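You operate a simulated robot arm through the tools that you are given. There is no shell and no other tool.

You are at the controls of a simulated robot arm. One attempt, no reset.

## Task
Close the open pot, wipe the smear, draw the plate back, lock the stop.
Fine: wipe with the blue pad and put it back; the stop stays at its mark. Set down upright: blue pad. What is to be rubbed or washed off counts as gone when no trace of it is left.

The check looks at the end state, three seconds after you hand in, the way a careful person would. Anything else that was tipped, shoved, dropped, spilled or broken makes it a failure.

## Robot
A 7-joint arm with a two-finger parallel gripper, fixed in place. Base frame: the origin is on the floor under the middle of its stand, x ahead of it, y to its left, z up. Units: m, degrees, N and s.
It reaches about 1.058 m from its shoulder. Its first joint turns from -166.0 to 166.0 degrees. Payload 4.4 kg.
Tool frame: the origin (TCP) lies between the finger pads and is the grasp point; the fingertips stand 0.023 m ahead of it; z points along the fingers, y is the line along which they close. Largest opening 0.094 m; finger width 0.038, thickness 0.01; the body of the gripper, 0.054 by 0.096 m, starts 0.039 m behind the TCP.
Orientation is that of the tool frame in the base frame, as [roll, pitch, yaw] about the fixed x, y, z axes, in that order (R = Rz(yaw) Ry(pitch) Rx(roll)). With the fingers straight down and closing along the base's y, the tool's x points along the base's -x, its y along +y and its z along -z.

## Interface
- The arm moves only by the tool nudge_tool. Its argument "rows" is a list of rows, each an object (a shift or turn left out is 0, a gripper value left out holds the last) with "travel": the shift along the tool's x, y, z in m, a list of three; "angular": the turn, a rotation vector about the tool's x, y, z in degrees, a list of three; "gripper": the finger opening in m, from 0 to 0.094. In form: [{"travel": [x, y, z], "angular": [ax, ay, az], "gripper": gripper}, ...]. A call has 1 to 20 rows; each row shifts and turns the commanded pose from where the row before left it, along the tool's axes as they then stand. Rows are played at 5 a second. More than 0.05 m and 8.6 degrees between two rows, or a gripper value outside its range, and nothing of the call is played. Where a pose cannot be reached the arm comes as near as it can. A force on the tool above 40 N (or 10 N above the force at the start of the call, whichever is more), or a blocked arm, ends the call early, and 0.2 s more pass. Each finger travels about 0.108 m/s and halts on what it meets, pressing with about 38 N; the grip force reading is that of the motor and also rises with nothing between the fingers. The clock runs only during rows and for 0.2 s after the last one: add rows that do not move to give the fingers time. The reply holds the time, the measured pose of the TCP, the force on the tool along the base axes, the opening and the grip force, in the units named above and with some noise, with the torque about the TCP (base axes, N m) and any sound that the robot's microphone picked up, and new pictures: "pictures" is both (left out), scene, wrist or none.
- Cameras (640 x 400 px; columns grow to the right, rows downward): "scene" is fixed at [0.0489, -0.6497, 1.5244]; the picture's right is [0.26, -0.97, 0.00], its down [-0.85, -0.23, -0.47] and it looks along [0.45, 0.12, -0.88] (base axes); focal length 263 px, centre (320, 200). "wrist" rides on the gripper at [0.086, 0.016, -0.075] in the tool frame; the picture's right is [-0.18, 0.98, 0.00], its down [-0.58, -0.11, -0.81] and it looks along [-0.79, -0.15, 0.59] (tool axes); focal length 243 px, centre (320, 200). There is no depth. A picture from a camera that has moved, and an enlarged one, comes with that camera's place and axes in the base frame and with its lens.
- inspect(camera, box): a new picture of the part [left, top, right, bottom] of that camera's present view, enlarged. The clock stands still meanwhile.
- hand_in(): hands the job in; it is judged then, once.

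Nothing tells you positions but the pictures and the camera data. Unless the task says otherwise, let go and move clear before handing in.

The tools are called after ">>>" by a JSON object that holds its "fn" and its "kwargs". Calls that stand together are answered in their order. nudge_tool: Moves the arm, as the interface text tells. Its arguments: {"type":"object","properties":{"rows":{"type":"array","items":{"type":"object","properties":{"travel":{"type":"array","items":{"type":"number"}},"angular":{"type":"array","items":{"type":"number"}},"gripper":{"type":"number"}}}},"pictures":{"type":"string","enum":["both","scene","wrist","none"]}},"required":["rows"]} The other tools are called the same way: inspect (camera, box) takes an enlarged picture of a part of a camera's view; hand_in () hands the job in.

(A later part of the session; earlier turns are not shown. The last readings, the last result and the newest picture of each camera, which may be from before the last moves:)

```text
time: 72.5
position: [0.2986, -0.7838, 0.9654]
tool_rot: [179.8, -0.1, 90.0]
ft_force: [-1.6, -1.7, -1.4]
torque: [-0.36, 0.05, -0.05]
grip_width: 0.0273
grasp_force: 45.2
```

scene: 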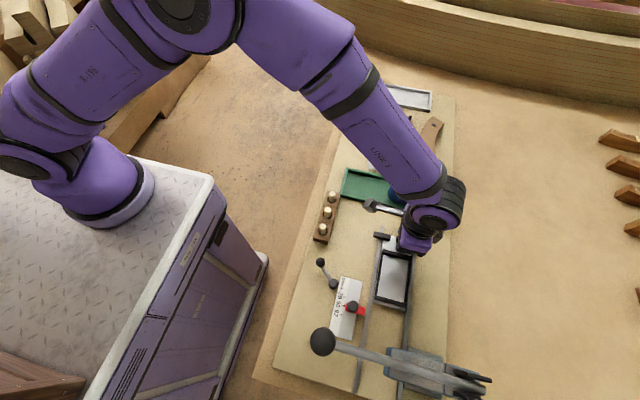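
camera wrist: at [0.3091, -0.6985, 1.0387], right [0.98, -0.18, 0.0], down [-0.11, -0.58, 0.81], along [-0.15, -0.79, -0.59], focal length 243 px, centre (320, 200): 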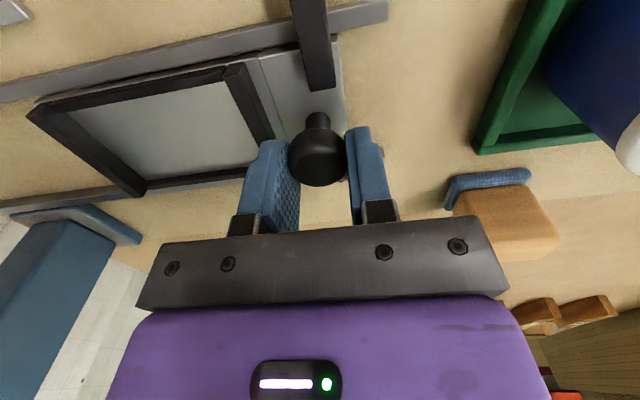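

>>> {"fn": "nudge_tool", "kwargs": {"rows": [{"travel": [0, 0.003, 0]}, {"travel": [0, 0, 0]}], "pictures": "none"}}

>>> {"fn": "nudge_tool", "kwargs": {"rows": [{"travel": [0, 0.003, 0]}, {"travel": [0, 0, 0]}], "pictures": "both"}}

>>> {"fn": "inspect", "kwargs": {"camera": "scene", "box": [340, 210, 460, 310]}}

```text
time: 73.1
position: [0.3023, -0.7836, 0.9661]
tool_rot: [179.9, 0.0, 90.0]
ft_force: [-1.8, 1.3, 3.3]
torque: [1.04, 0.01, -0.02]
grip_width: 0.0274
grasp_force: 45.3
```

```text
time: 73.7
position: [0.306, -0.784, 0.9653]
tool_rot: [179.9, -0.1, 90.1]
ft_force: [-0.4, 4.6, -0.4]
torque: [-0.1, -0.01, 0.01]
grip_width: 0.0276
grasp_force: 44.9
camera wrist: at [0.3226, -0.6987, 1.0389], right [0.98, -0.18, 0.0], down [-0.11, -0.58, 0.81], along [-0.15, -0.79, -0.59], focal length 243 px, centre (320, 200)
```

scene: 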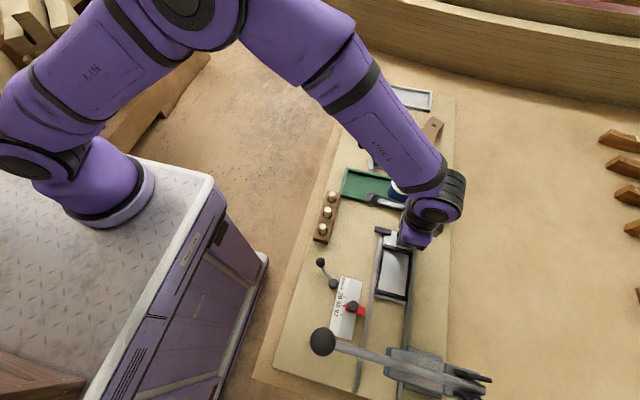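
wrist: 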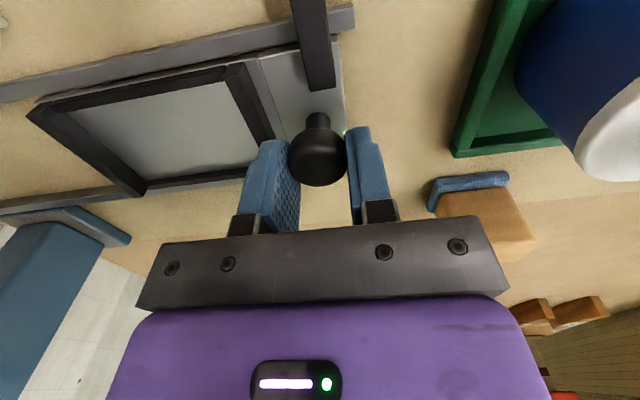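

```text
4.00 times, centred on (400, 260) of scene
camera zoom: at [0.0489, -0.6497, 1.5244], right [0.26, -0.97, 0.0], down [-0.85, -0.23, -0.47], along [0.45, 0.12, -0.88], focal length 1052 px, centre (0, -40)
```

zoom: 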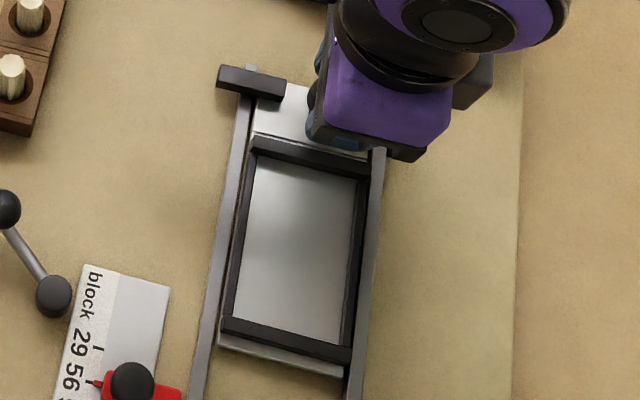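

No stop or click so far, with the plate's front edge near the rails' ends (about x 0.322). I'll feel carefully a little further for an end stop.

>>> {"fn": "nudge_tool", "kwargs": {"rows": [{"travel": [0, 0.003, 0]}, {"travel": [0, 0, 0]}], "pictures": "none"}}

>>> {"fn": "nudge_tool", "kwargs": {"rows": [{"travel": [0, 0.003, 0]}, {"travel": [0, 0, 0]}], "pictures": "none"}}

>>> {"fn": "nudge_tool", "kwargs": {"rows": [{"travel": [0, 0.003, 0]}, {"travel": [0, 0, 0]}], "pictures": "both"}}

```text
time: 74.3
position: [0.3092, -0.7842, 0.9656]
tool_rot: [179.8, -0.2, 90.0]
ft_force: [4.6, 0.4, -13.3]
torque: [-0.82, -0.12, -0.06]
grip_width: 0.0275
grasp_force: 45.2
```

```text
time: 74.9
position: [0.3116, -0.7848, 0.9655]
tool_rot: [179.8, -0.1, 89.9]
ft_force: [3.2, -2.3, -19.5]
torque: [-0.71, -0.01, -0.04]
grip_width: 0.0276
grasp_force: 45.3
```

```text
time: 75.5
position: [0.3117, -0.7836, 0.9647]
tool_rot: [179.9, -0.1, 90.0]
ft_force: [-14.5, -2.6, -17.7]
torque: [0.36, 0.33, 0.05]
grip_width: 0.0277
grasp_force: 44.8
camera wrist: at [0.3286, -0.6987, 1.039], right [0.98, -0.19, 0.0], down [-0.11, -0.58, 0.81], along [-0.15, -0.79, -0.59], focal length 243 px, centre (320, 200)
```

scene: 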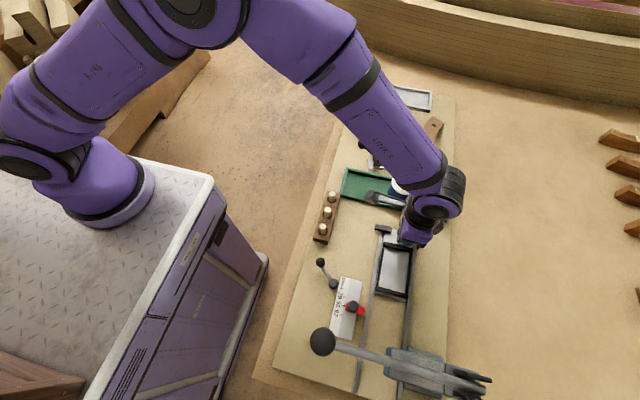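
wrist: 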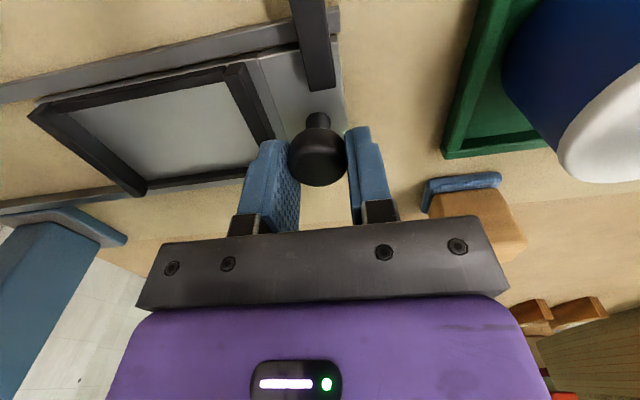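

Fx has risen to -14.5 N and the plate no longer advances at x≈0.312, which looks like the end of travel. One more small step to confirm.

>>> {"fn": "nudge_tool", "kwargs": {"rows": [{"travel": [0, 0.001, 0]}, {"travel": [0, 0, 0]}], "pictures": "none"}}

```text
time: 76.1
position: [0.3116, -0.7849, 0.9648]
tool_rot: [180.0, 0.0, 89.8]
ft_force: [-30.6, -2.1, -15.7]
torque: [0.23, 0.53, 0.08]
grip_width: 0.0274
grasp_force: 45.1
```

That's a firm end stop, so the plate is fully drawn back. I'll relax the load, release the knob and rise.

>>> {"fn": "nudge_tool", "kwargs": {"rows": [{"travel": [0, -0.0018, 0.0006]}, {"travel": [0, 0, 0]}, {"gripper": 0.034}, {"gripper": 0.042}, {"gripper": 0.044}], "pictures": "none"}}

>>> {"fn": "nudge_tool", "kwargs": {"rows": [{"travel": [0, 0, -0.01]}, {"travel": [0, 0, -0.03]}, {"travel": [0, 0, -0.04]}, {"travel": [0.02, 0, -0.03]}, {"travel": [0.03, 0, 0]}, {"travel": [0, 0, 0]}], "pictures": "both"}}

>>> {"fn": "inspect", "kwargs": {"camera": "scene", "box": [320, 210, 460, 320]}}

>>> {"fn": "inspect", "kwargs": {"camera": "wrist", "box": [160, 0, 480, 200]}}

```text
time: 77.3
position: [0.3155, -0.7844, 0.9653]
tool_rot: [179.9, 0.0, 89.9]
ft_force: [0.2, -0.1, -1.4]
torque: [0.03, 0.01, 0.01]
grip_width: 0.044
grasp_force: 0.0
```

```text
time: 78.7
position: [0.3121, -0.7355, 1.0769]
tool_rot: [180.0, -0.2, 89.9]
ft_force: [0.0, 0.0, -0.2]
torque: [0.02, 0.01, -0.01]
grip_width: 0.0441
grasp_force: 0.0
camera wrist: at [0.3287, -0.6497, 1.1492], right [0.98, -0.18, 0.0], down [-0.11, -0.58, 0.81], along [-0.15, -0.79, -0.59], focal length 243 px, centre (320, 200)
```

scene: 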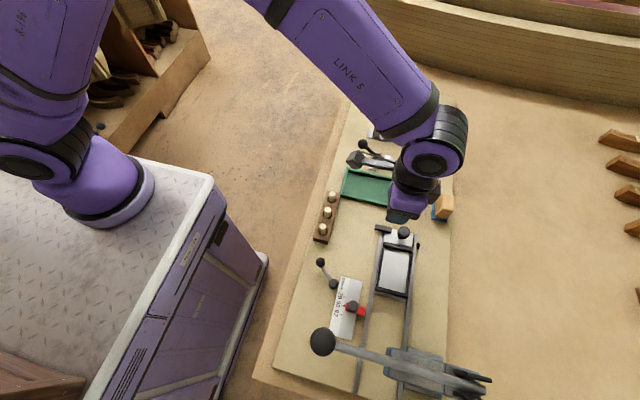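
wrist: 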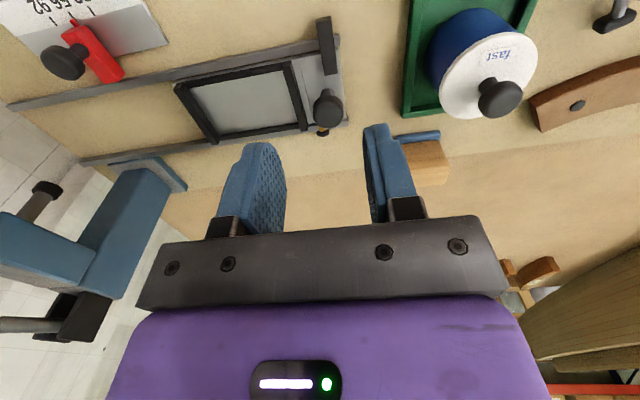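

```text
3.64 times, centred on (390, 265) of scene
camera zoom: at [0.0489, -0.6497, 1.5244], right [0.26, -0.97, 0.0], down [-0.85, -0.23, -0.47], along [0.45, 0.12, -0.88], focal length 956 px, centre (66, -36)
```

zoom: 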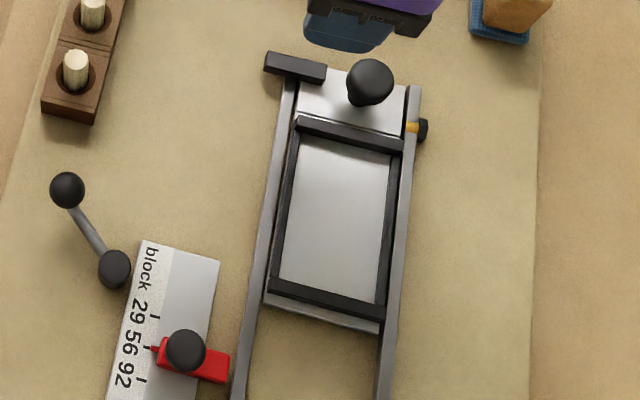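

```text
2.00 times, centred on (320, 100) of wrist
camera zoom: at [0.3287, -0.6497, 1.1492], right [0.98, -0.18, 0.0], down [-0.11, -0.58, 0.81], along [-0.15, -0.79, -0.59], focal length 485 px, centre (320, 400)
```

zoom: 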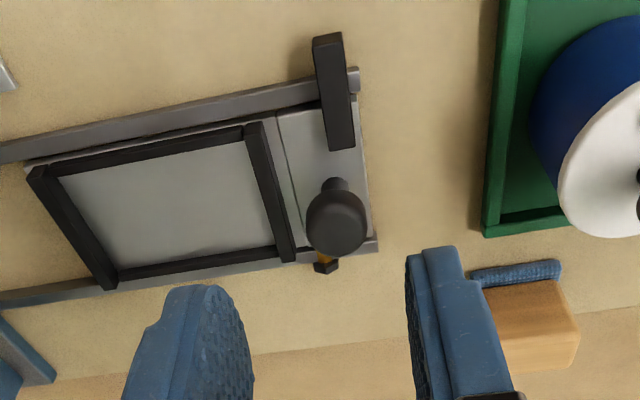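

The plate sits at its end stop, with its groove in line with the amber pin; the stop is still at 56. Now for the lock lever. I'll turn the gripper so it closes along the lever's tangent (yaw ≈ 48°) and hover above the ball.

>>> {"fn": "nudge_tool", "kwargs": {"rows": [{"angular": [0, 0, 8.28]}, {"angular": [0, 0, 8.28]}, {"angular": [0, 0, 8.28]}, {"angular": [0, 0, 8.28]}, {"angular": [0, 0, 8.28]}, {"travel": [0.0036, -0.0423, 0.005]}, {"travel": [0.0036, -0.0423, 0.005]}, {"travel": [0.0036, -0.0423, 0.005]}, {"travel": [0.0036, -0.0423, 0.005]}, {"travel": [0, 0, 0]}], "pictures": "both"}}

>>> {"fn": "inspect", "kwargs": {"camera": "wrist", "box": [200, 40, 440, 190]}}

>>> {"fn": "inspect", "kwargs": {"camera": "scene", "box": [290, 240, 390, 310]}}

```text
time: 80.9
position: [0.1963, -0.6113, 1.0581]
tool_rot: [179.9, -0.1, 48.6]
ft_force: [0.5, 0.0, 0.2]
torque: [0.01, -0.02, 0.01]
grip_width: 0.0443
grasp_force: 0.0
camera wrist: at [0.2663, -0.5574, 1.1318], right [0.61, -0.79, 0.0], down [-0.47, -0.36, 0.81], along [-0.63, -0.5, -0.59], focal length 243 px, centre (320, 200)
```

scene: 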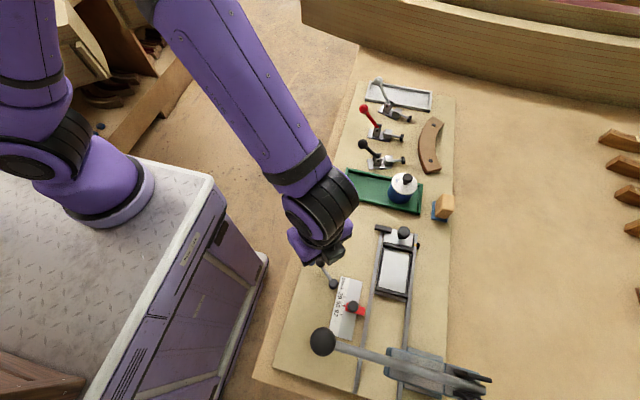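
wrist: 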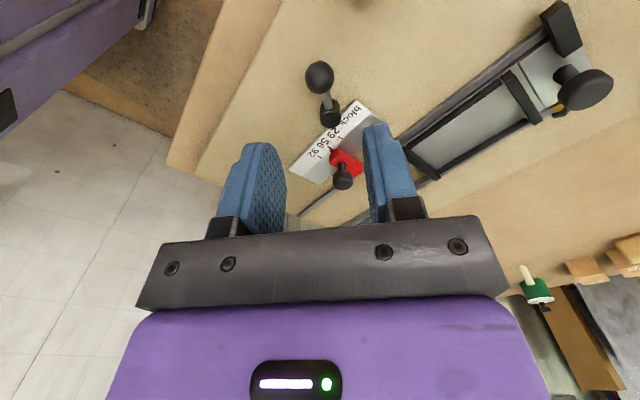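

```text
2.67 times, centred on (320, 115) of wrist
camera zoom: at [0.2663, -0.5574, 1.1318], right [0.61, -0.79, 0.0], down [-0.47, -0.36, 0.81], along [-0.63, -0.5, -0.59], focal length 647 px, centre (320, 427)
```

zoom: 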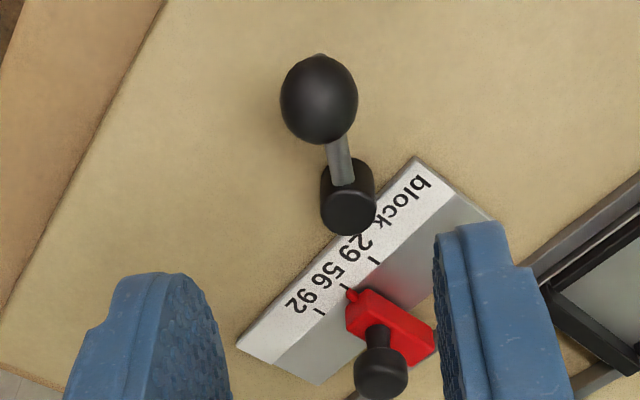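

```text
5.71 times, centred on (340, 275) of scene
camera zoom: at [0.0489, -0.6497, 1.5244], right [0.26, -0.97, 0.0], down [-0.85, -0.23, -0.47], along [0.45, 0.12, -0.88], focal length 1502 px, centre (206, -229)
```

zoom: 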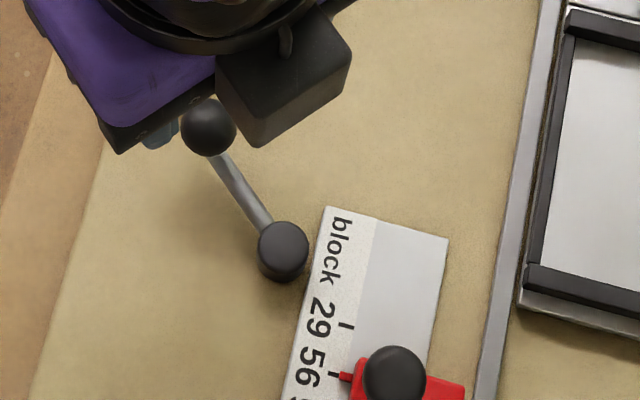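

Ball ≈ (0.194, -0.613, 0.952), pivot ≈ (0.1615, -0.650), so the arm is about 5 cm at φ≈48°. I'll lower the open fingers around the ball.

>>> {"fn": "nudge_tool", "kwargs": {"rows": [{"travel": [-0.002, 0, 0.025]}, {"travel": [0, 0, 0.025]}, {"travel": [0, 0, 0.025]}, {"travel": [0, 0, 0.012]}, {"travel": [0, 0, 0]}], "pictures": "both"}}

>>> {"fn": "inspect", "kwargs": {"camera": "wrist", "box": [200, 40, 440, 190]}}

>>> {"fn": "inspect", "kwargs": {"camera": "scene", "box": [290, 240, 390, 310]}}

```text
time: 82.1
position: [0.1951, -0.6127, 0.9701]
tool_rot: [179.9, -0.1, 48.6]
ft_force: [0.0, -0.4, -0.2]
torque: [-0.01, 0.04, -0.03]
grip_width: 0.044
grasp_force: 0.0
camera wrist: at [0.2646, -0.5585, 1.0423], right [0.62, -0.79, 0.0], down [-0.47, -0.36, 0.81], along [-0.63, -0.5, -0.59], focal length 243 px, centre (320, 200)
```

scene: 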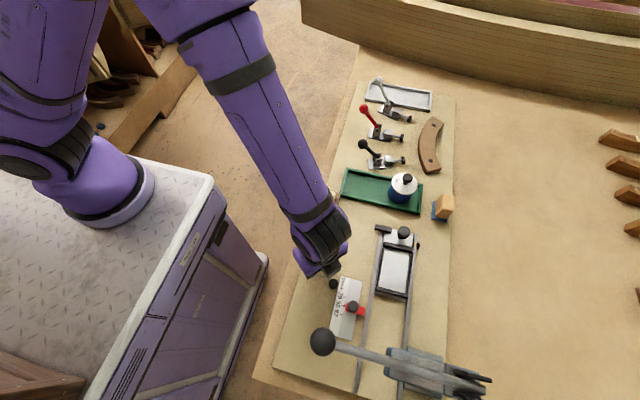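
wrist: 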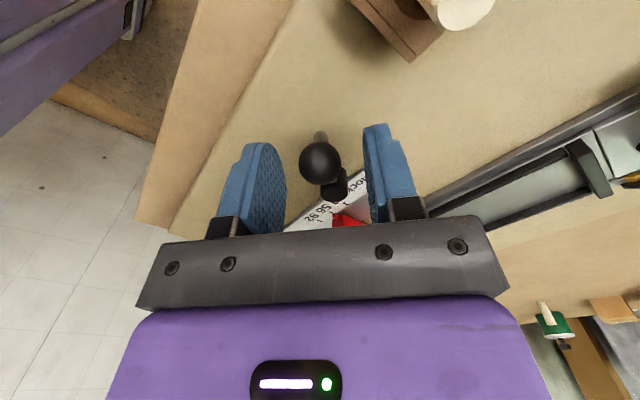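

```text
2.67 times, centred on (320, 115) of wrist
camera zoom: at [0.2646, -0.5585, 1.0423], right [0.62, -0.79, 0.0], down [-0.47, -0.36, 0.81], along [-0.63, -0.5, -0.59], focal length 647 px, centre (320, 427)
```

zoom: 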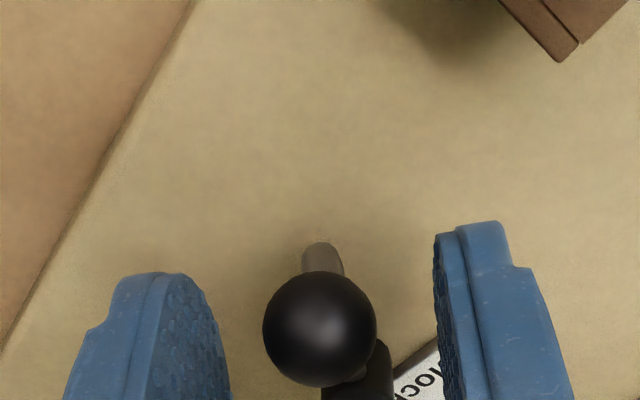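

```text
5.71 times, centred on (340, 275) of scene
camera zoom: at [0.0489, -0.6497, 1.5244], right [0.26, -0.97, 0.0], down [-0.85, -0.23, -0.47], along [0.45, 0.12, -0.88], focal length 1502 px, centre (206, -229)
```

zoom: 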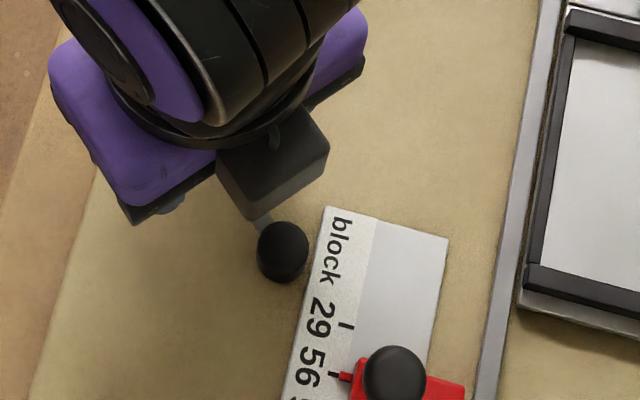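

The ball is centred between the fingers. I'll lower another 9 mm and narrow the opening so the fingers cage the ball without clamping it.

>>> {"fn": "nudge_tool", "kwargs": {"rows": [{"travel": [0, 0, 0.009]}, {"travel": [0, 0, 0], "gripper": 0.036}, {"gripper": 0.028}, {"gripper": 0.028}], "pictures": "wrist"}}

>>> {"fn": "inspect", "kwargs": {"camera": "wrist", "box": [220, 90, 420, 215]}}

```text
time: 83.1
position: [0.1952, -0.6118, 0.9593]
tool_rot: [-180.0, -0.1, 48.6]
ft_force: [0.1, 0.4, -0.4]
torque: [0.01, 0.01, 0.02]
grip_width: 0.0278
grasp_force: 0.1
camera wrist: at [0.2646, -0.5585, 1.0328], right [0.62, -0.79, 0.0], down [-0.47, -0.36, 0.81], along [-0.63, -0.5, -0.59], focal length 243 px, centre (320, 200)
```

wrist: 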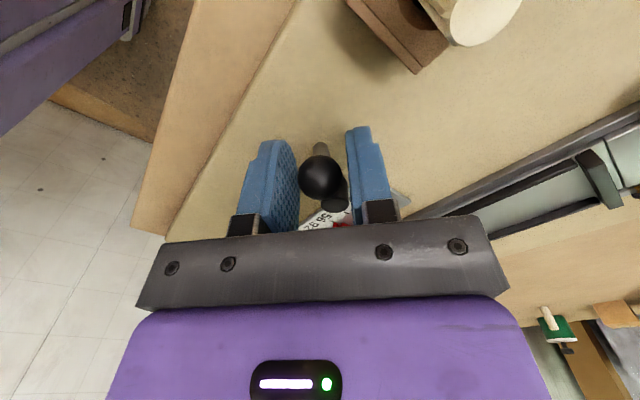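

```text
3.20 times, centred on (320, 152) of wrist
camera zoom: at [0.2646, -0.5585, 1.0328], right [0.62, -0.79, 0.0], down [-0.47, -0.36, 0.81], along [-0.63, -0.5, -0.59], focal length 776 px, centre (320, 352)
```

zoom: 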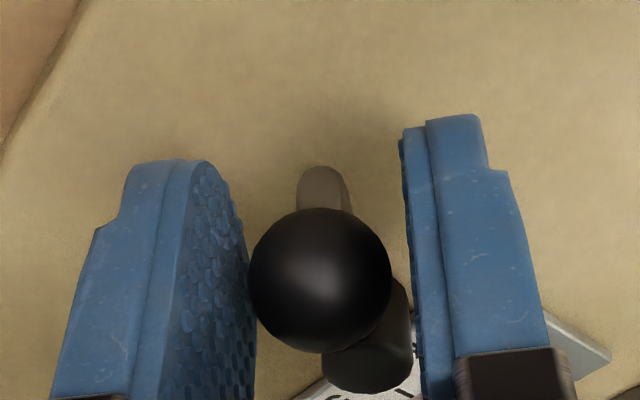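

Caged. I'll first try turning it clockwise (seen from above) a small amount and watch the force.

>>> {"fn": "nudge_tool", "kwargs": {"rows": [{"travel": [-0.0002, 0.0043, 0], "angular": [0, 0, 5]}, {"travel": [-0.0002, 0.0043, 0], "angular": [0, 0, 5]}, {"travel": [0, 0, 0]}], "pictures": "wrist"}}

>>> {"fn": "inspect", "kwargs": {"camera": "wrist", "box": [220, 90, 420, 215]}}

```text
time: 83.9
position: [0.2, -0.6185, 0.9588]
tool_rot: [180.0, -0.2, 38.5]
ft_force: [-11.0, 11.3, -7.3]
torque: [-0.09, -0.05, 0.05]
grip_width: 0.0351
grasp_force: 8.1
camera wrist: at [0.2774, -0.5773, 1.0332], right [0.47, -0.88, 0.0], down [-0.52, -0.28, 0.81], along [-0.71, -0.38, -0.59], focal length 243 px, centre (320, 200)
```

wrist: 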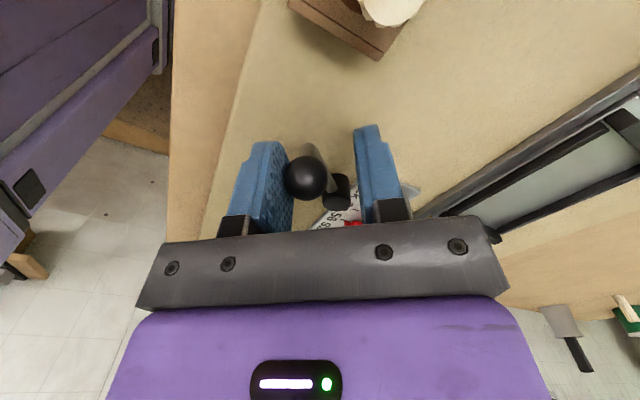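

```text
3.20 times, centred on (320, 152) of wrist
camera zoom: at [0.2774, -0.5773, 1.0332], right [0.47, -0.88, 0.0], down [-0.52, -0.28, 0.81], along [-0.71, -0.38, -0.59], focal length 776 px, centre (320, 352)
```

zoom: 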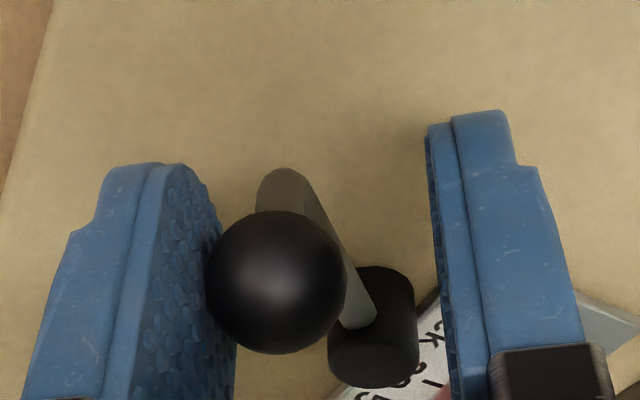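

Clockwise is blocked (16 N, ball unmoved), so the lever rests at that end. I'll return and try counter-clockwise.

>>> {"fn": "nudge_tool", "kwargs": {"rows": [{"travel": [-0.0002, -0.0043, 0], "angular": [0, 0, -5]}, {"travel": [-0.0002, -0.0043, 0], "angular": [0, 0, -5], "gripper": 0.03}, {"travel": [-0.0002, -0.0043, 0], "angular": [0, 0, -5]}, {"travel": [-0.0002, -0.0043, 0], "angular": [0, 0, -5]}, {"travel": [0, 0, 0]}], "pictures": "both"}}

>>> {"fn": "inspect", "kwargs": {"camera": "wrist", "box": [220, 90, 420, 215]}}

```text
time: 85.1
position: [0.1883, -0.6092, 0.9599]
tool_rot: [179.9, -0.1, 58.7]
ft_force: [1.9, -0.1, -0.1]
torque: [-0.05, -0.01, -0.04]
grip_width: 0.0307
grasp_force: 1.7
camera wrist: at [0.2478, -0.5441, 1.0333], right [0.74, -0.67, 0.0], down [-0.4, -0.44, 0.81], along [-0.54, -0.6, -0.59], focal length 243 px, centre (320, 200)
```

scene: 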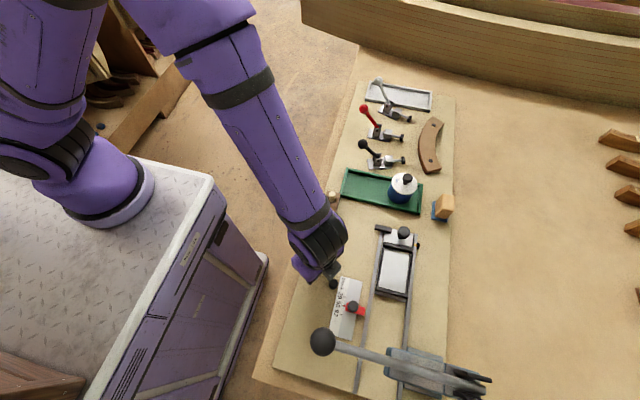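
wrist: 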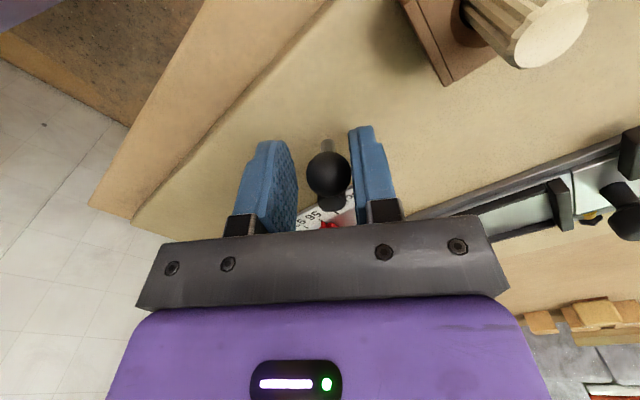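

```text
3.20 times, centred on (320, 152) of wrist
camera zoom: at [0.2478, -0.5441, 1.0333], right [0.74, -0.67, 0.0], down [-0.4, -0.44, 0.81], along [-0.54, -0.6, -0.59], focal length 776 px, centre (320, 352)
```

zoom: 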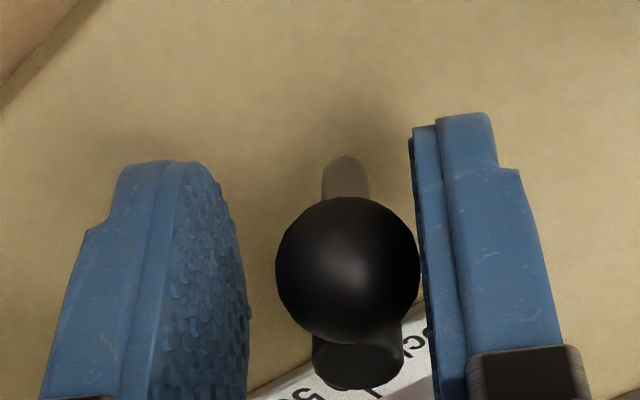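

The finger has just reached the ball on the other side with low force. Continuing counter-clockwise.

>>> {"fn": "nudge_tool", "kwargs": {"rows": [{"travel": [-0.0002, -0.0043, 0], "angular": [0, 0, -5]}, {"travel": [-0.0002, -0.0043, 0], "angular": [0, 0, -5]}, {"travel": [0, 0, 0]}], "pictures": "wrist"}}

>>> {"fn": "inspect", "kwargs": {"camera": "wrist", "box": [220, 90, 420, 215]}}

```text
time: 85.9
position: [0.1802, -0.6039, 0.9604]
tool_rot: [179.9, -0.1, 68.5]
ft_force: [-0.2, 0.1, 0.1]
torque: [0.01, -0.03, -0.01]
grip_width: 0.03
grasp_force: 0.1
camera wrist: at [0.2272, -0.531, 1.033], right [0.85, -0.53, 0.0], down [-0.31, -0.5, 0.81], along [-0.43, -0.68, -0.59], focal length 243 px, centre (320, 200)
```

wrist: 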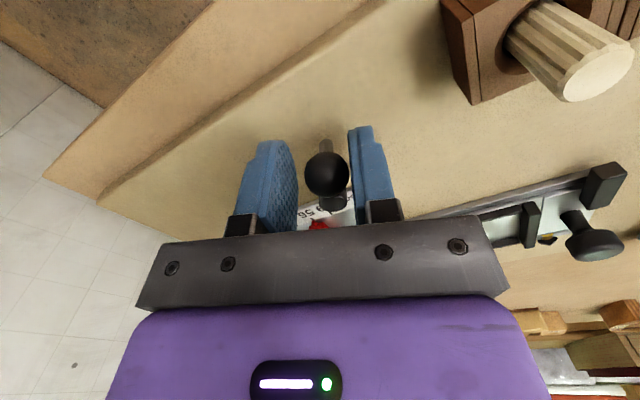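

```text
3.20 times, centred on (320, 152) of wrist
camera zoom: at [0.2272, -0.531, 1.033], right [0.85, -0.53, 0.0], down [-0.31, -0.5, 0.81], along [-0.43, -0.68, -0.59], focal length 776 px, centre (320, 352)
```

zoom: 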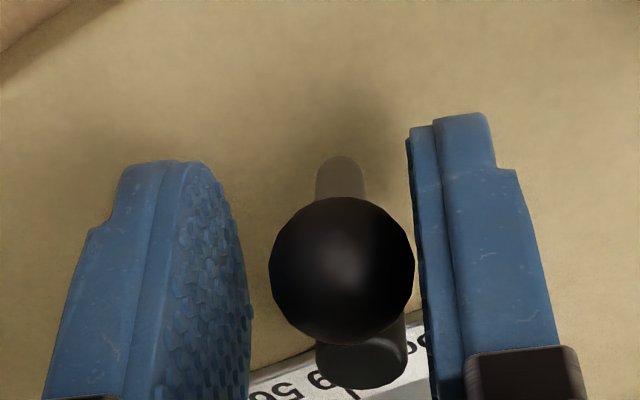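

The lever turns freely counter-clockwise with us. I'll continue along the arc until it meets its other end.

>>> {"fn": "nudge_tool", "kwargs": {"rows": [{"travel": [-0.0003, -0.0065, 0], "angular": [0, 0, -7.5]}, {"travel": [-0.0003, -0.0065, 0], "angular": [0, 0, -7.5]}, {"travel": [-0.0003, -0.0065, 0], "angular": [0, 0, -7.5]}, {"travel": [0, 0, 0]}], "pictures": "wrist"}}

>>> {"fn": "inspect", "kwargs": {"camera": "wrist", "box": [220, 90, 420, 215]}}

```text
time: 86.9
position: [0.1611, -0.601, 0.9611]
tool_rot: [179.9, 0.0, 91.3]
ft_force: [0.8, -0.4, 0.2]
torque: [-0.01, 0.0, 0.01]
grip_width: 0.0299
grasp_force: 0.1
camera wrist: at [0.1758, -0.5143, 1.0341], right [0.99, -0.16, 0.0], down [-0.1, -0.58, 0.81], along [-0.13, -0.8, -0.59], focal length 243 px, centre (320, 200)
```

wrist: 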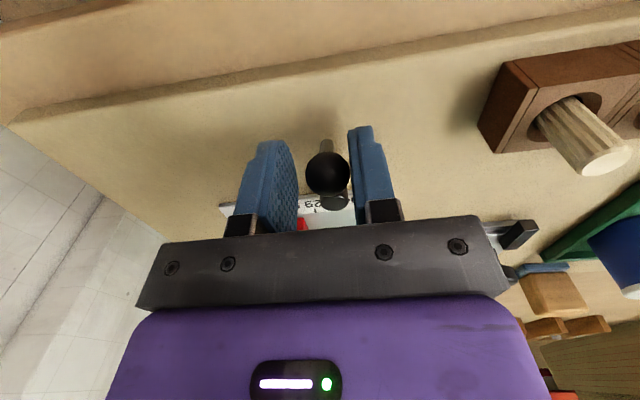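

```text
3.20 times, centred on (320, 152) of wrist
camera zoom: at [0.1758, -0.5143, 1.0341], right [0.99, -0.16, 0.0], down [-0.1, -0.58, 0.81], along [-0.13, -0.8, -0.59], focal length 776 px, centre (320, 352)
```

zoom: 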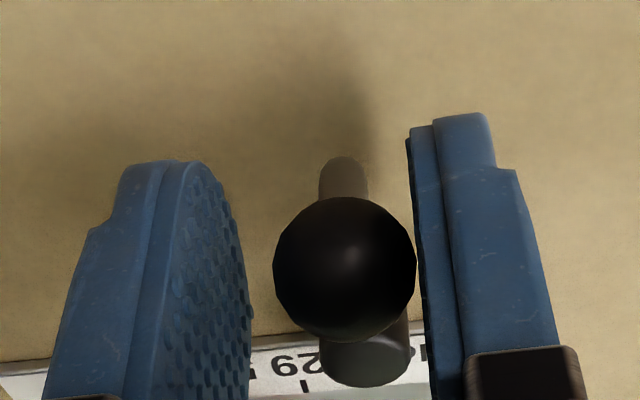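

>>> {"fn": "nudge_tool", "kwargs": {"rows": [{"travel": [-0.0003, -0.0065, 0], "angular": [0, 0, -7.5]}, {"travel": [-0.0003, -0.0065, 0], "angular": [0, 0, -7.5]}, {"travel": [0, 0, 0]}], "pictures": "none"}}

>>> {"fn": "nudge_tool", "kwargs": {"rows": [{"travel": [-0.0003, -0.0065, 0], "angular": [0, 0, -7.5]}, {"travel": [0, 0, 0]}], "pictures": "wrist"}}

>>> {"fn": "inspect", "kwargs": {"camera": "wrist", "box": [220, 90, 420, 215]}}

```text
time: 87.7
position: [0.1469, -0.6018, 0.9605]
tool_rot: [179.9, 0.0, 106.3]
ft_force: [0.7, -0.3, -0.7]
torque: [-0.01, 0.01, -0.01]
grip_width: 0.03
grasp_force: 0.1
```

```text
time: 88.3
position: [0.1423, -0.6048, 0.9595]
tool_rot: [179.9, 0.0, 113.6]
ft_force: [-0.2, 0.0, -0.8]
torque: [-0.01, 0.0, 0.02]
grip_width: 0.0299
grasp_force: 0.1
camera wrist: at [0.1224, -0.5195, 1.0328], right [0.97, 0.23, 0.0], down [0.13, -0.58, 0.81], along [0.18, -0.79, -0.59], focal length 243 px, centre (320, 200)
```

wrist: 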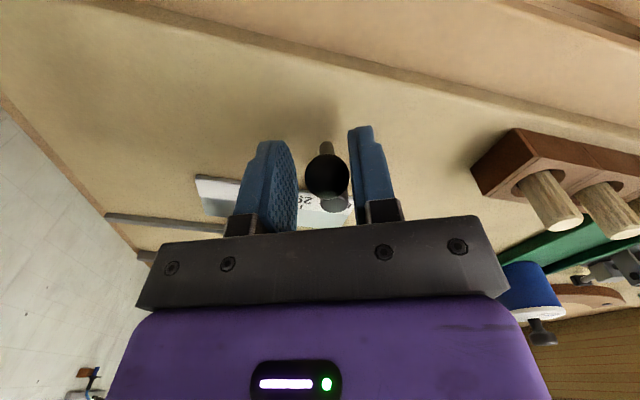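

```text
3.20 times, centred on (320, 152) of wrist
camera zoom: at [0.1224, -0.5195, 1.0328], right [0.97, 0.23, 0.0], down [0.13, -0.58, 0.81], along [0.18, -0.79, -0.59], focal length 776 px, centre (320, 352)
```

zoom: 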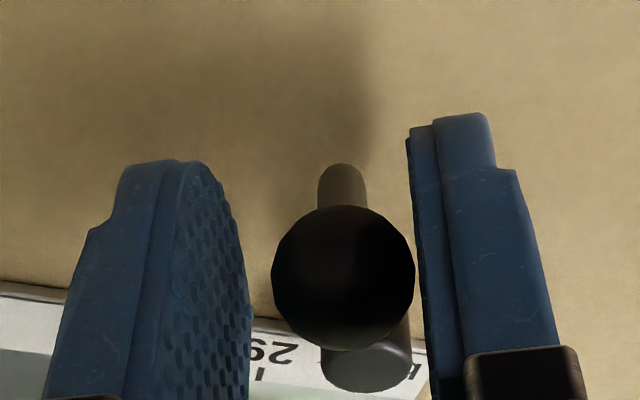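

Still free at about φ≈104°. Since the press's handle ball is nearby at about (0.047, -0.656, 1.138), I'll check the clearance in the scene view before going further.

>>> {"fn": "inspect", "kwargs": {"camera": "scene", "box": [260, 220, 420, 360]}}

>>> {"fn": "inspect", "kwargs": {"camera": "wrist", "box": [0, 0, 640, 400]}}

```text
2.86 times, centred on (340, 290) of scene
camera zoom: at [0.0489, -0.6497, 1.5244], right [0.26, -0.97, 0.0], down [-0.85, -0.23, -0.47], along [0.45, 0.12, -0.88], focal length 751 px, centre (263, -57)
```

zoom: 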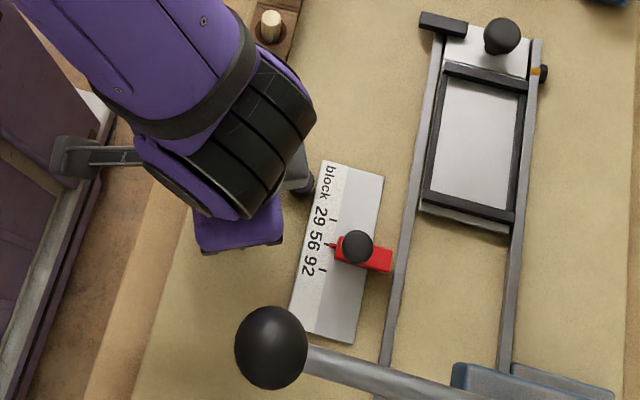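

```text
1.00 times, centred on (320, 200) of wrist (not enlarged: the box is as wide or as high as the picture)
camera zoom: at [0.1224, -0.5195, 1.0328], right [0.97, 0.23, 0.0], down [0.13, -0.58, 0.81], along [0.18, -0.79, -0.59], focal length 243 px, centre (320, 200)
```

zoom: 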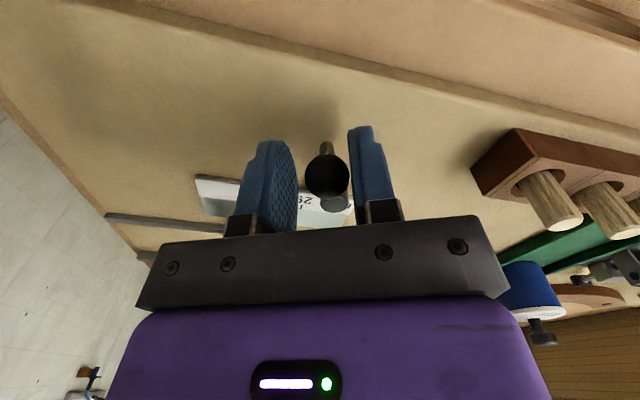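

Clearance to the press handle is still about 27 mm. I'll go on two more small steps and watch for resistance.

>>> {"fn": "nudge_tool", "kwargs": {"rows": [{"travel": [-0.0002, -0.0043, 0], "angular": [0, 0, -5]}, {"travel": [-0.0002, -0.0043, 0], "angular": [0, 0, -5]}, {"travel": [0, 0, 0]}], "pictures": "both"}}

>>> {"fn": "inspect", "kwargs": {"camera": "wrist", "box": [220, 90, 420, 215]}}

>>> {"fn": "inspect", "kwargs": {"camera": "scene", "box": [260, 220, 420, 360]}}

```text
time: 89.1
position: [0.1345, -0.6084, 0.9587]
tool_rot: [179.9, 0.0, 123.6]
ft_force: [0.7, -0.2, 0.5]
torque: [-0.01, -0.02, 0.02]
grip_width: 0.0301
grasp_force: 0.1
camera wrist: at [0.0997, -0.5278, 1.0329], right [0.92, 0.39, 0.0], down [0.23, -0.54, 0.81], along [0.32, -0.74, -0.59], focal length 243 px, centre (320, 200)
```

scene: 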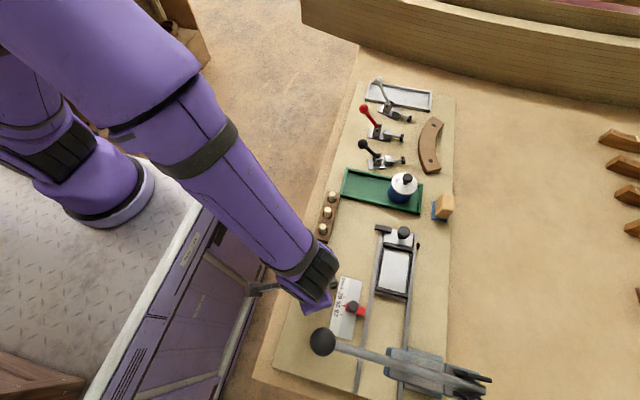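
wrist: 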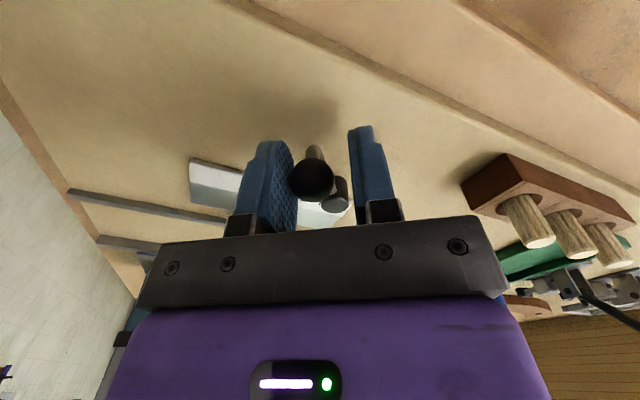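

```text
3.20 times, centred on (320, 152) of wrist
camera zoom: at [0.0997, -0.5278, 1.0329], right [0.92, 0.39, 0.0], down [0.23, -0.54, 0.81], along [0.32, -0.74, -0.59], focal length 776 px, centre (320, 352)
```

zoom: 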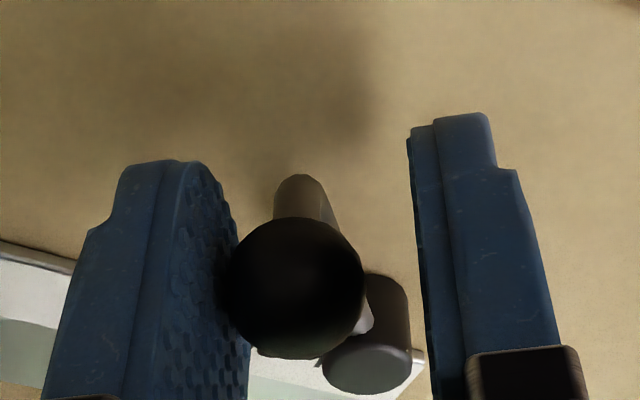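

```text
2.86 times, centred on (340, 290) of scene
camera zoom: at [0.0489, -0.6497, 1.5244], right [0.26, -0.97, 0.0], down [-0.85, -0.23, -0.47], along [0.45, 0.12, -0.88], focal length 751 px, centre (263, -57)
```

zoom: 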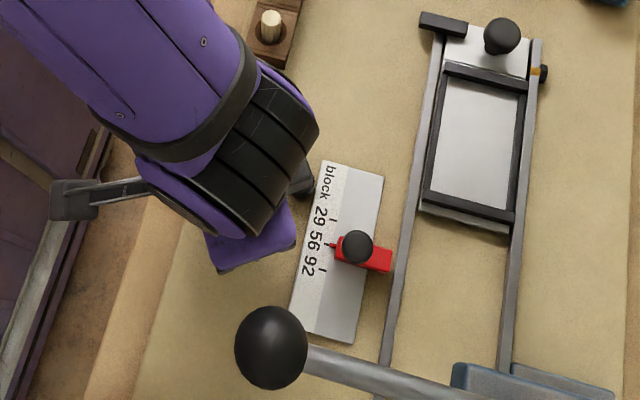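

The ball has moved ahead on its own to φ≈128° (now near the leading finger), as if past an over-centre point. I'll move another small step and see whether it follows or stays.

>>> {"fn": "nudge_tool", "kwargs": {"rows": [{"travel": [-0.0002, -0.0043, 0], "angular": [0, 0, -5]}, {"travel": [0, 0, 0]}], "pictures": "both"}}

>>> {"fn": "inspect", "kwargs": {"camera": "wrist", "box": [220, 90, 420, 215]}}

>>> {"fn": "inspect", "kwargs": {"camera": "scene", "box": [260, 220, 420, 360]}}

```text
time: 89.7
position: [0.1306, -0.6119, 0.9601]
tool_rot: [179.9, 0.1, 128.6]
ft_force: [0.5, -0.2, -0.2]
torque: [-0.02, 0.01, -0.01]
grip_width: 0.03
grasp_force: 0.1
camera wrist: at [0.0896, -0.5344, 1.033], right [0.88, 0.47, 0.0], down [0.28, -0.52, 0.81], along [0.38, -0.71, -0.59], focal length 243 px, centre (320, 200)
```

scene: 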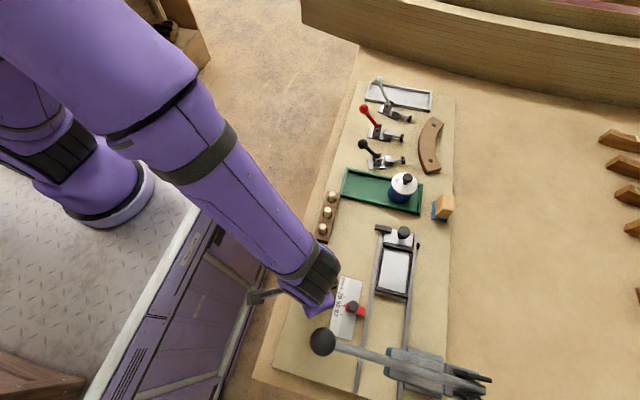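
wrist: 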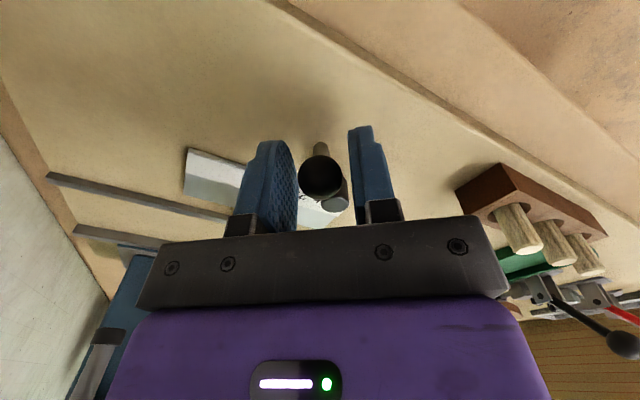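

```text
3.20 times, centred on (320, 152) of wrist
camera zoom: at [0.0896, -0.5344, 1.033], right [0.88, 0.47, 0.0], down [0.28, -0.52, 0.81], along [0.38, -0.71, -0.59], focal length 776 px, centre (320, 352)
```

zoom: 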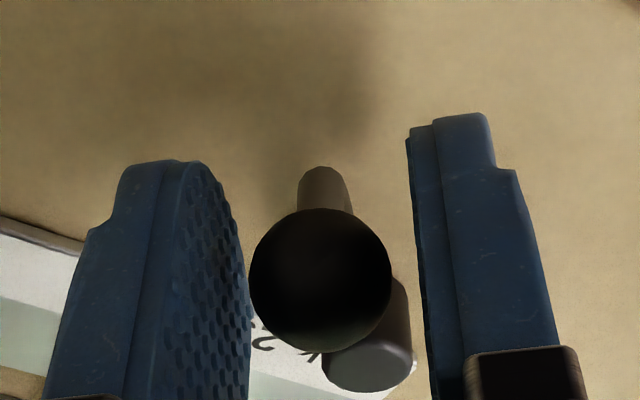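

```text
2.86 times, centred on (340, 290) of scene
camera zoom: at [0.0489, -0.6497, 1.5244], right [0.26, -0.97, 0.0], down [-0.85, -0.23, -0.47], along [0.45, 0.12, -0.88], focal length 751 px, centre (263, -57)
```

zoom: 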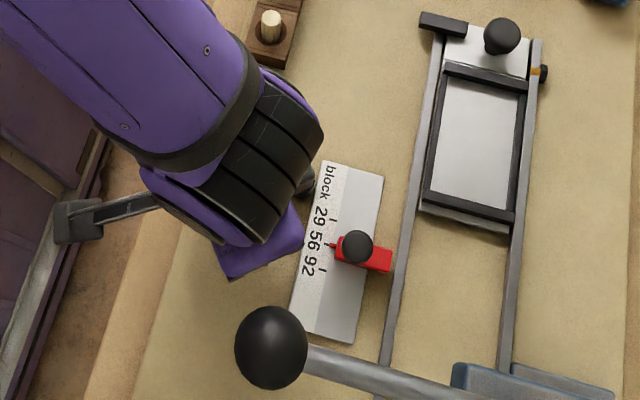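

The lever stayed at about φ≈128° while the tool advanced. I'll bring the trailing finger up to it and push gently to find out whether that is the locked end.

>>> {"fn": "nudge_tool", "kwargs": {"rows": [{"travel": [-0.0002, -0.0035, 0], "angular": [0, 0, -4]}, {"travel": [-0.0002, -0.0035, 0], "angular": [0, 0, -4]}, {"travel": [0, 0, 0]}], "pictures": "both"}}

>>> {"fn": "inspect", "kwargs": {"camera": "wrist", "box": [220, 90, 420, 215]}}

>>> {"fn": "inspect", "kwargs": {"camera": "scene", "box": [260, 220, 420, 360]}}

```text
time: 90.5
position: [0.1273, -0.6143, 0.9597]
tool_rot: [179.9, 0.2, 136.6]
ft_force: [3.6, 2.0, 0.2]
torque: [0.03, 0.05, 0.02]
grip_width: 0.0317
grasp_force: 1.5
camera wrist: at [0.0752, -0.5444, 1.0333], right [0.81, 0.59, 0.0], down [0.35, -0.48, 0.81], along [0.48, -0.65, -0.59], focal length 243 px, centre (320, 200)
```

scene: 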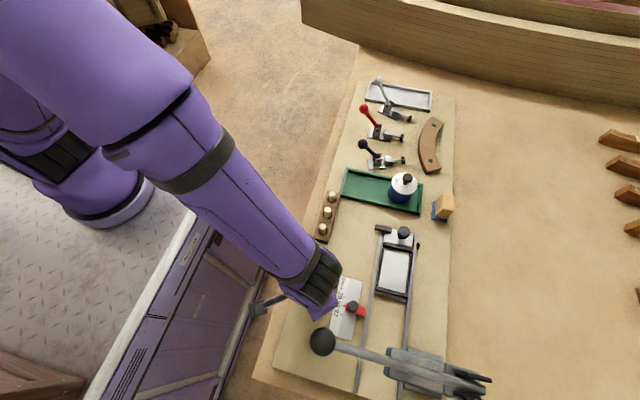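
wrist: 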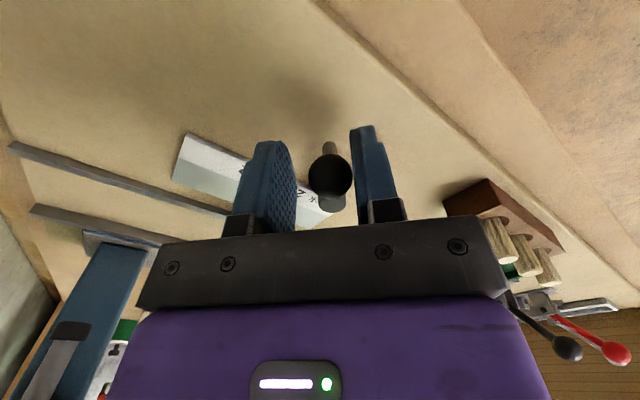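

```text
3.20 times, centred on (320, 152) of wrist
camera zoom: at [0.0752, -0.5444, 1.0333], right [0.81, 0.59, 0.0], down [0.35, -0.48, 0.81], along [0.48, -0.65, -0.59], focal length 776 px, centre (320, 352)
```

zoom: 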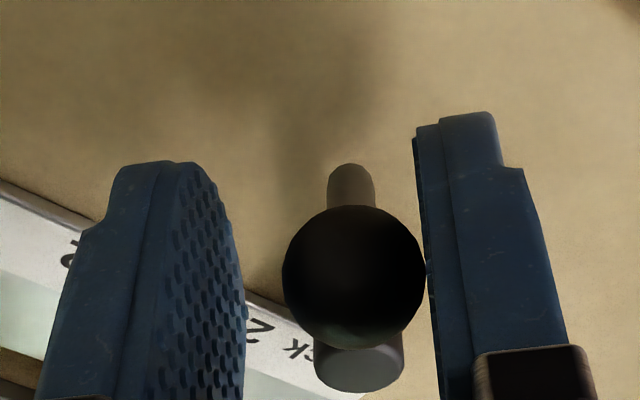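

```text
2.86 times, centred on (340, 290) of scene
camera zoom: at [0.0489, -0.6497, 1.5244], right [0.26, -0.97, 0.0], down [-0.85, -0.23, -0.47], along [0.45, 0.12, -0.88], focal length 751 px, centre (263, -57)
```

zoom: 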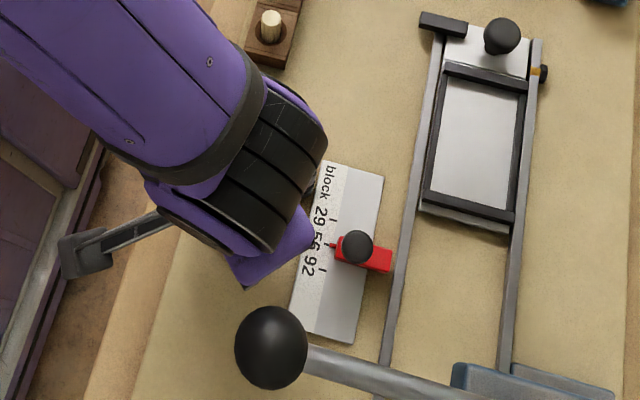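

Resistance begins (about 4 N). One more 3° push to confirm it's the firm end.

>>> {"fn": "nudge_tool", "kwargs": {"rows": [{"travel": [-0.0001, -0.0026, 0], "angular": [0, 0, -3]}, {"travel": [0, 0, 0]}], "pictures": "wrist"}}

>>> {"fn": "inspect", "kwargs": {"camera": "wrist", "box": [220, 90, 420, 215]}}

```text
time: 91.1
position: [0.1268, -0.617, 0.9599]
tool_rot: [179.8, 0.1, 139.6]
ft_force: [11.0, 5.2, -1.5]
torque: [0.03, -0.04, -0.06]
grip_width: 0.0353
grasp_force: 6.4
camera wrist: at [0.0706, -0.5491, 1.0332], right [0.78, 0.63, 0.0], down [0.37, -0.46, 0.81], along [0.51, -0.63, -0.59], focal length 243 px, centre (320, 200)
```

wrist: 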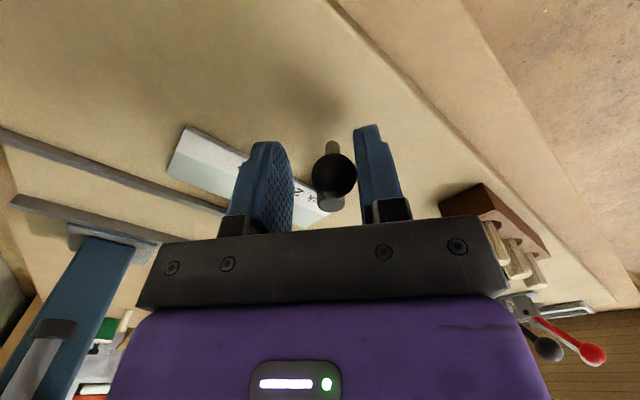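

```text
3.20 times, centred on (320, 152) of wrist
camera zoom: at [0.0706, -0.5491, 1.0332], right [0.78, 0.63, 0.0], down [0.37, -0.46, 0.81], along [0.51, -0.63, -0.59], focal length 776 px, centre (320, 352)
```

zoom: 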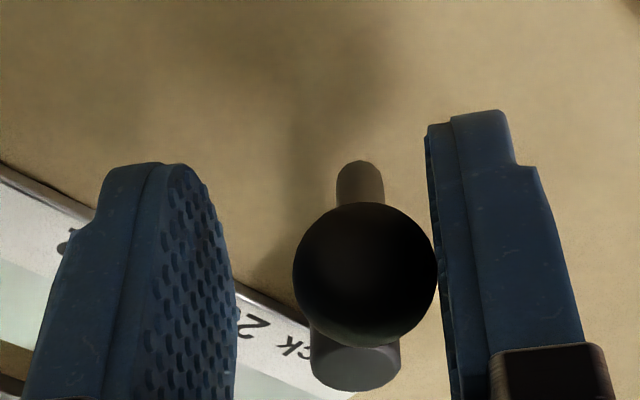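

The lever is firmly at its other end (12 N, no movement): about 80° from the start. I'll back off, rise and check that it stays there.

>>> {"fn": "nudge_tool", "kwargs": {"rows": [{"travel": [0, 0.004, 0], "gripper": 0.04}, {"travel": [0, 0.0005, 0], "gripper": 0.044}, {"travel": [0, 0, -0.01]}, {"travel": [0, 0, -0.02]}, {"travel": [0, 0, 0]}], "pictures": "both"}}

>>> {"fn": "inspect", "kwargs": {"camera": "scene", "box": [260, 220, 420, 360]}}

```text
time: 92.3
position: [0.1257, -0.6143, 0.9889]
tool_rot: [179.9, 0.1, 139.6]
ft_force: [0.2, 0.1, -0.6]
torque: [-0.01, 0.0, -0.01]
grip_width: 0.0437
grasp_force: 0.0
camera wrist: at [0.0716, -0.5471, 1.062], right [0.78, 0.63, 0.0], down [0.37, -0.46, 0.81], along [0.51, -0.63, -0.59], focal length 243 px, centre (320, 200)
```

scene: 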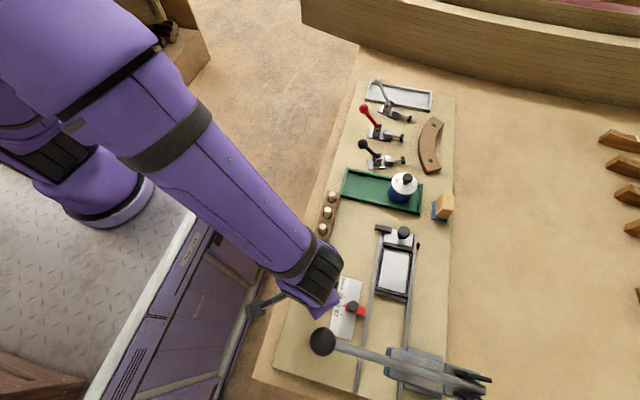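
wrist: 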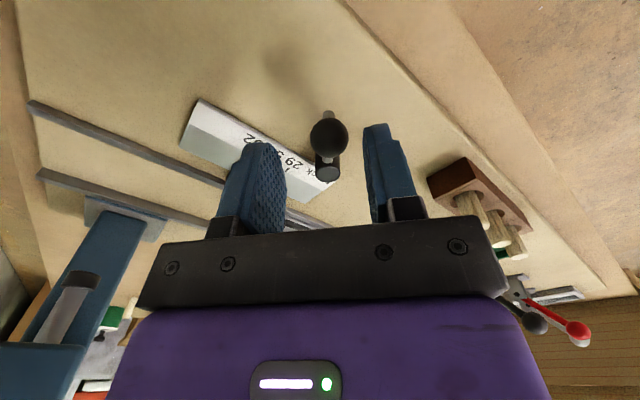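

```text
2.86 times, centred on (340, 290) of scene
camera zoom: at [0.0489, -0.6497, 1.5244], right [0.26, -0.97, 0.0], down [-0.85, -0.23, -0.47], along [0.45, 0.12, -0.88], focal length 751 px, centre (263, -57)
```

zoom: 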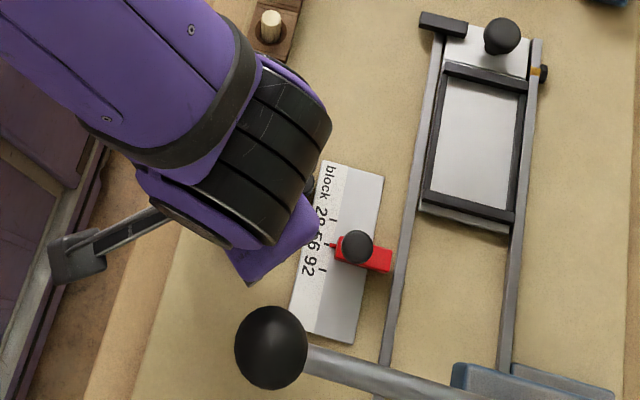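

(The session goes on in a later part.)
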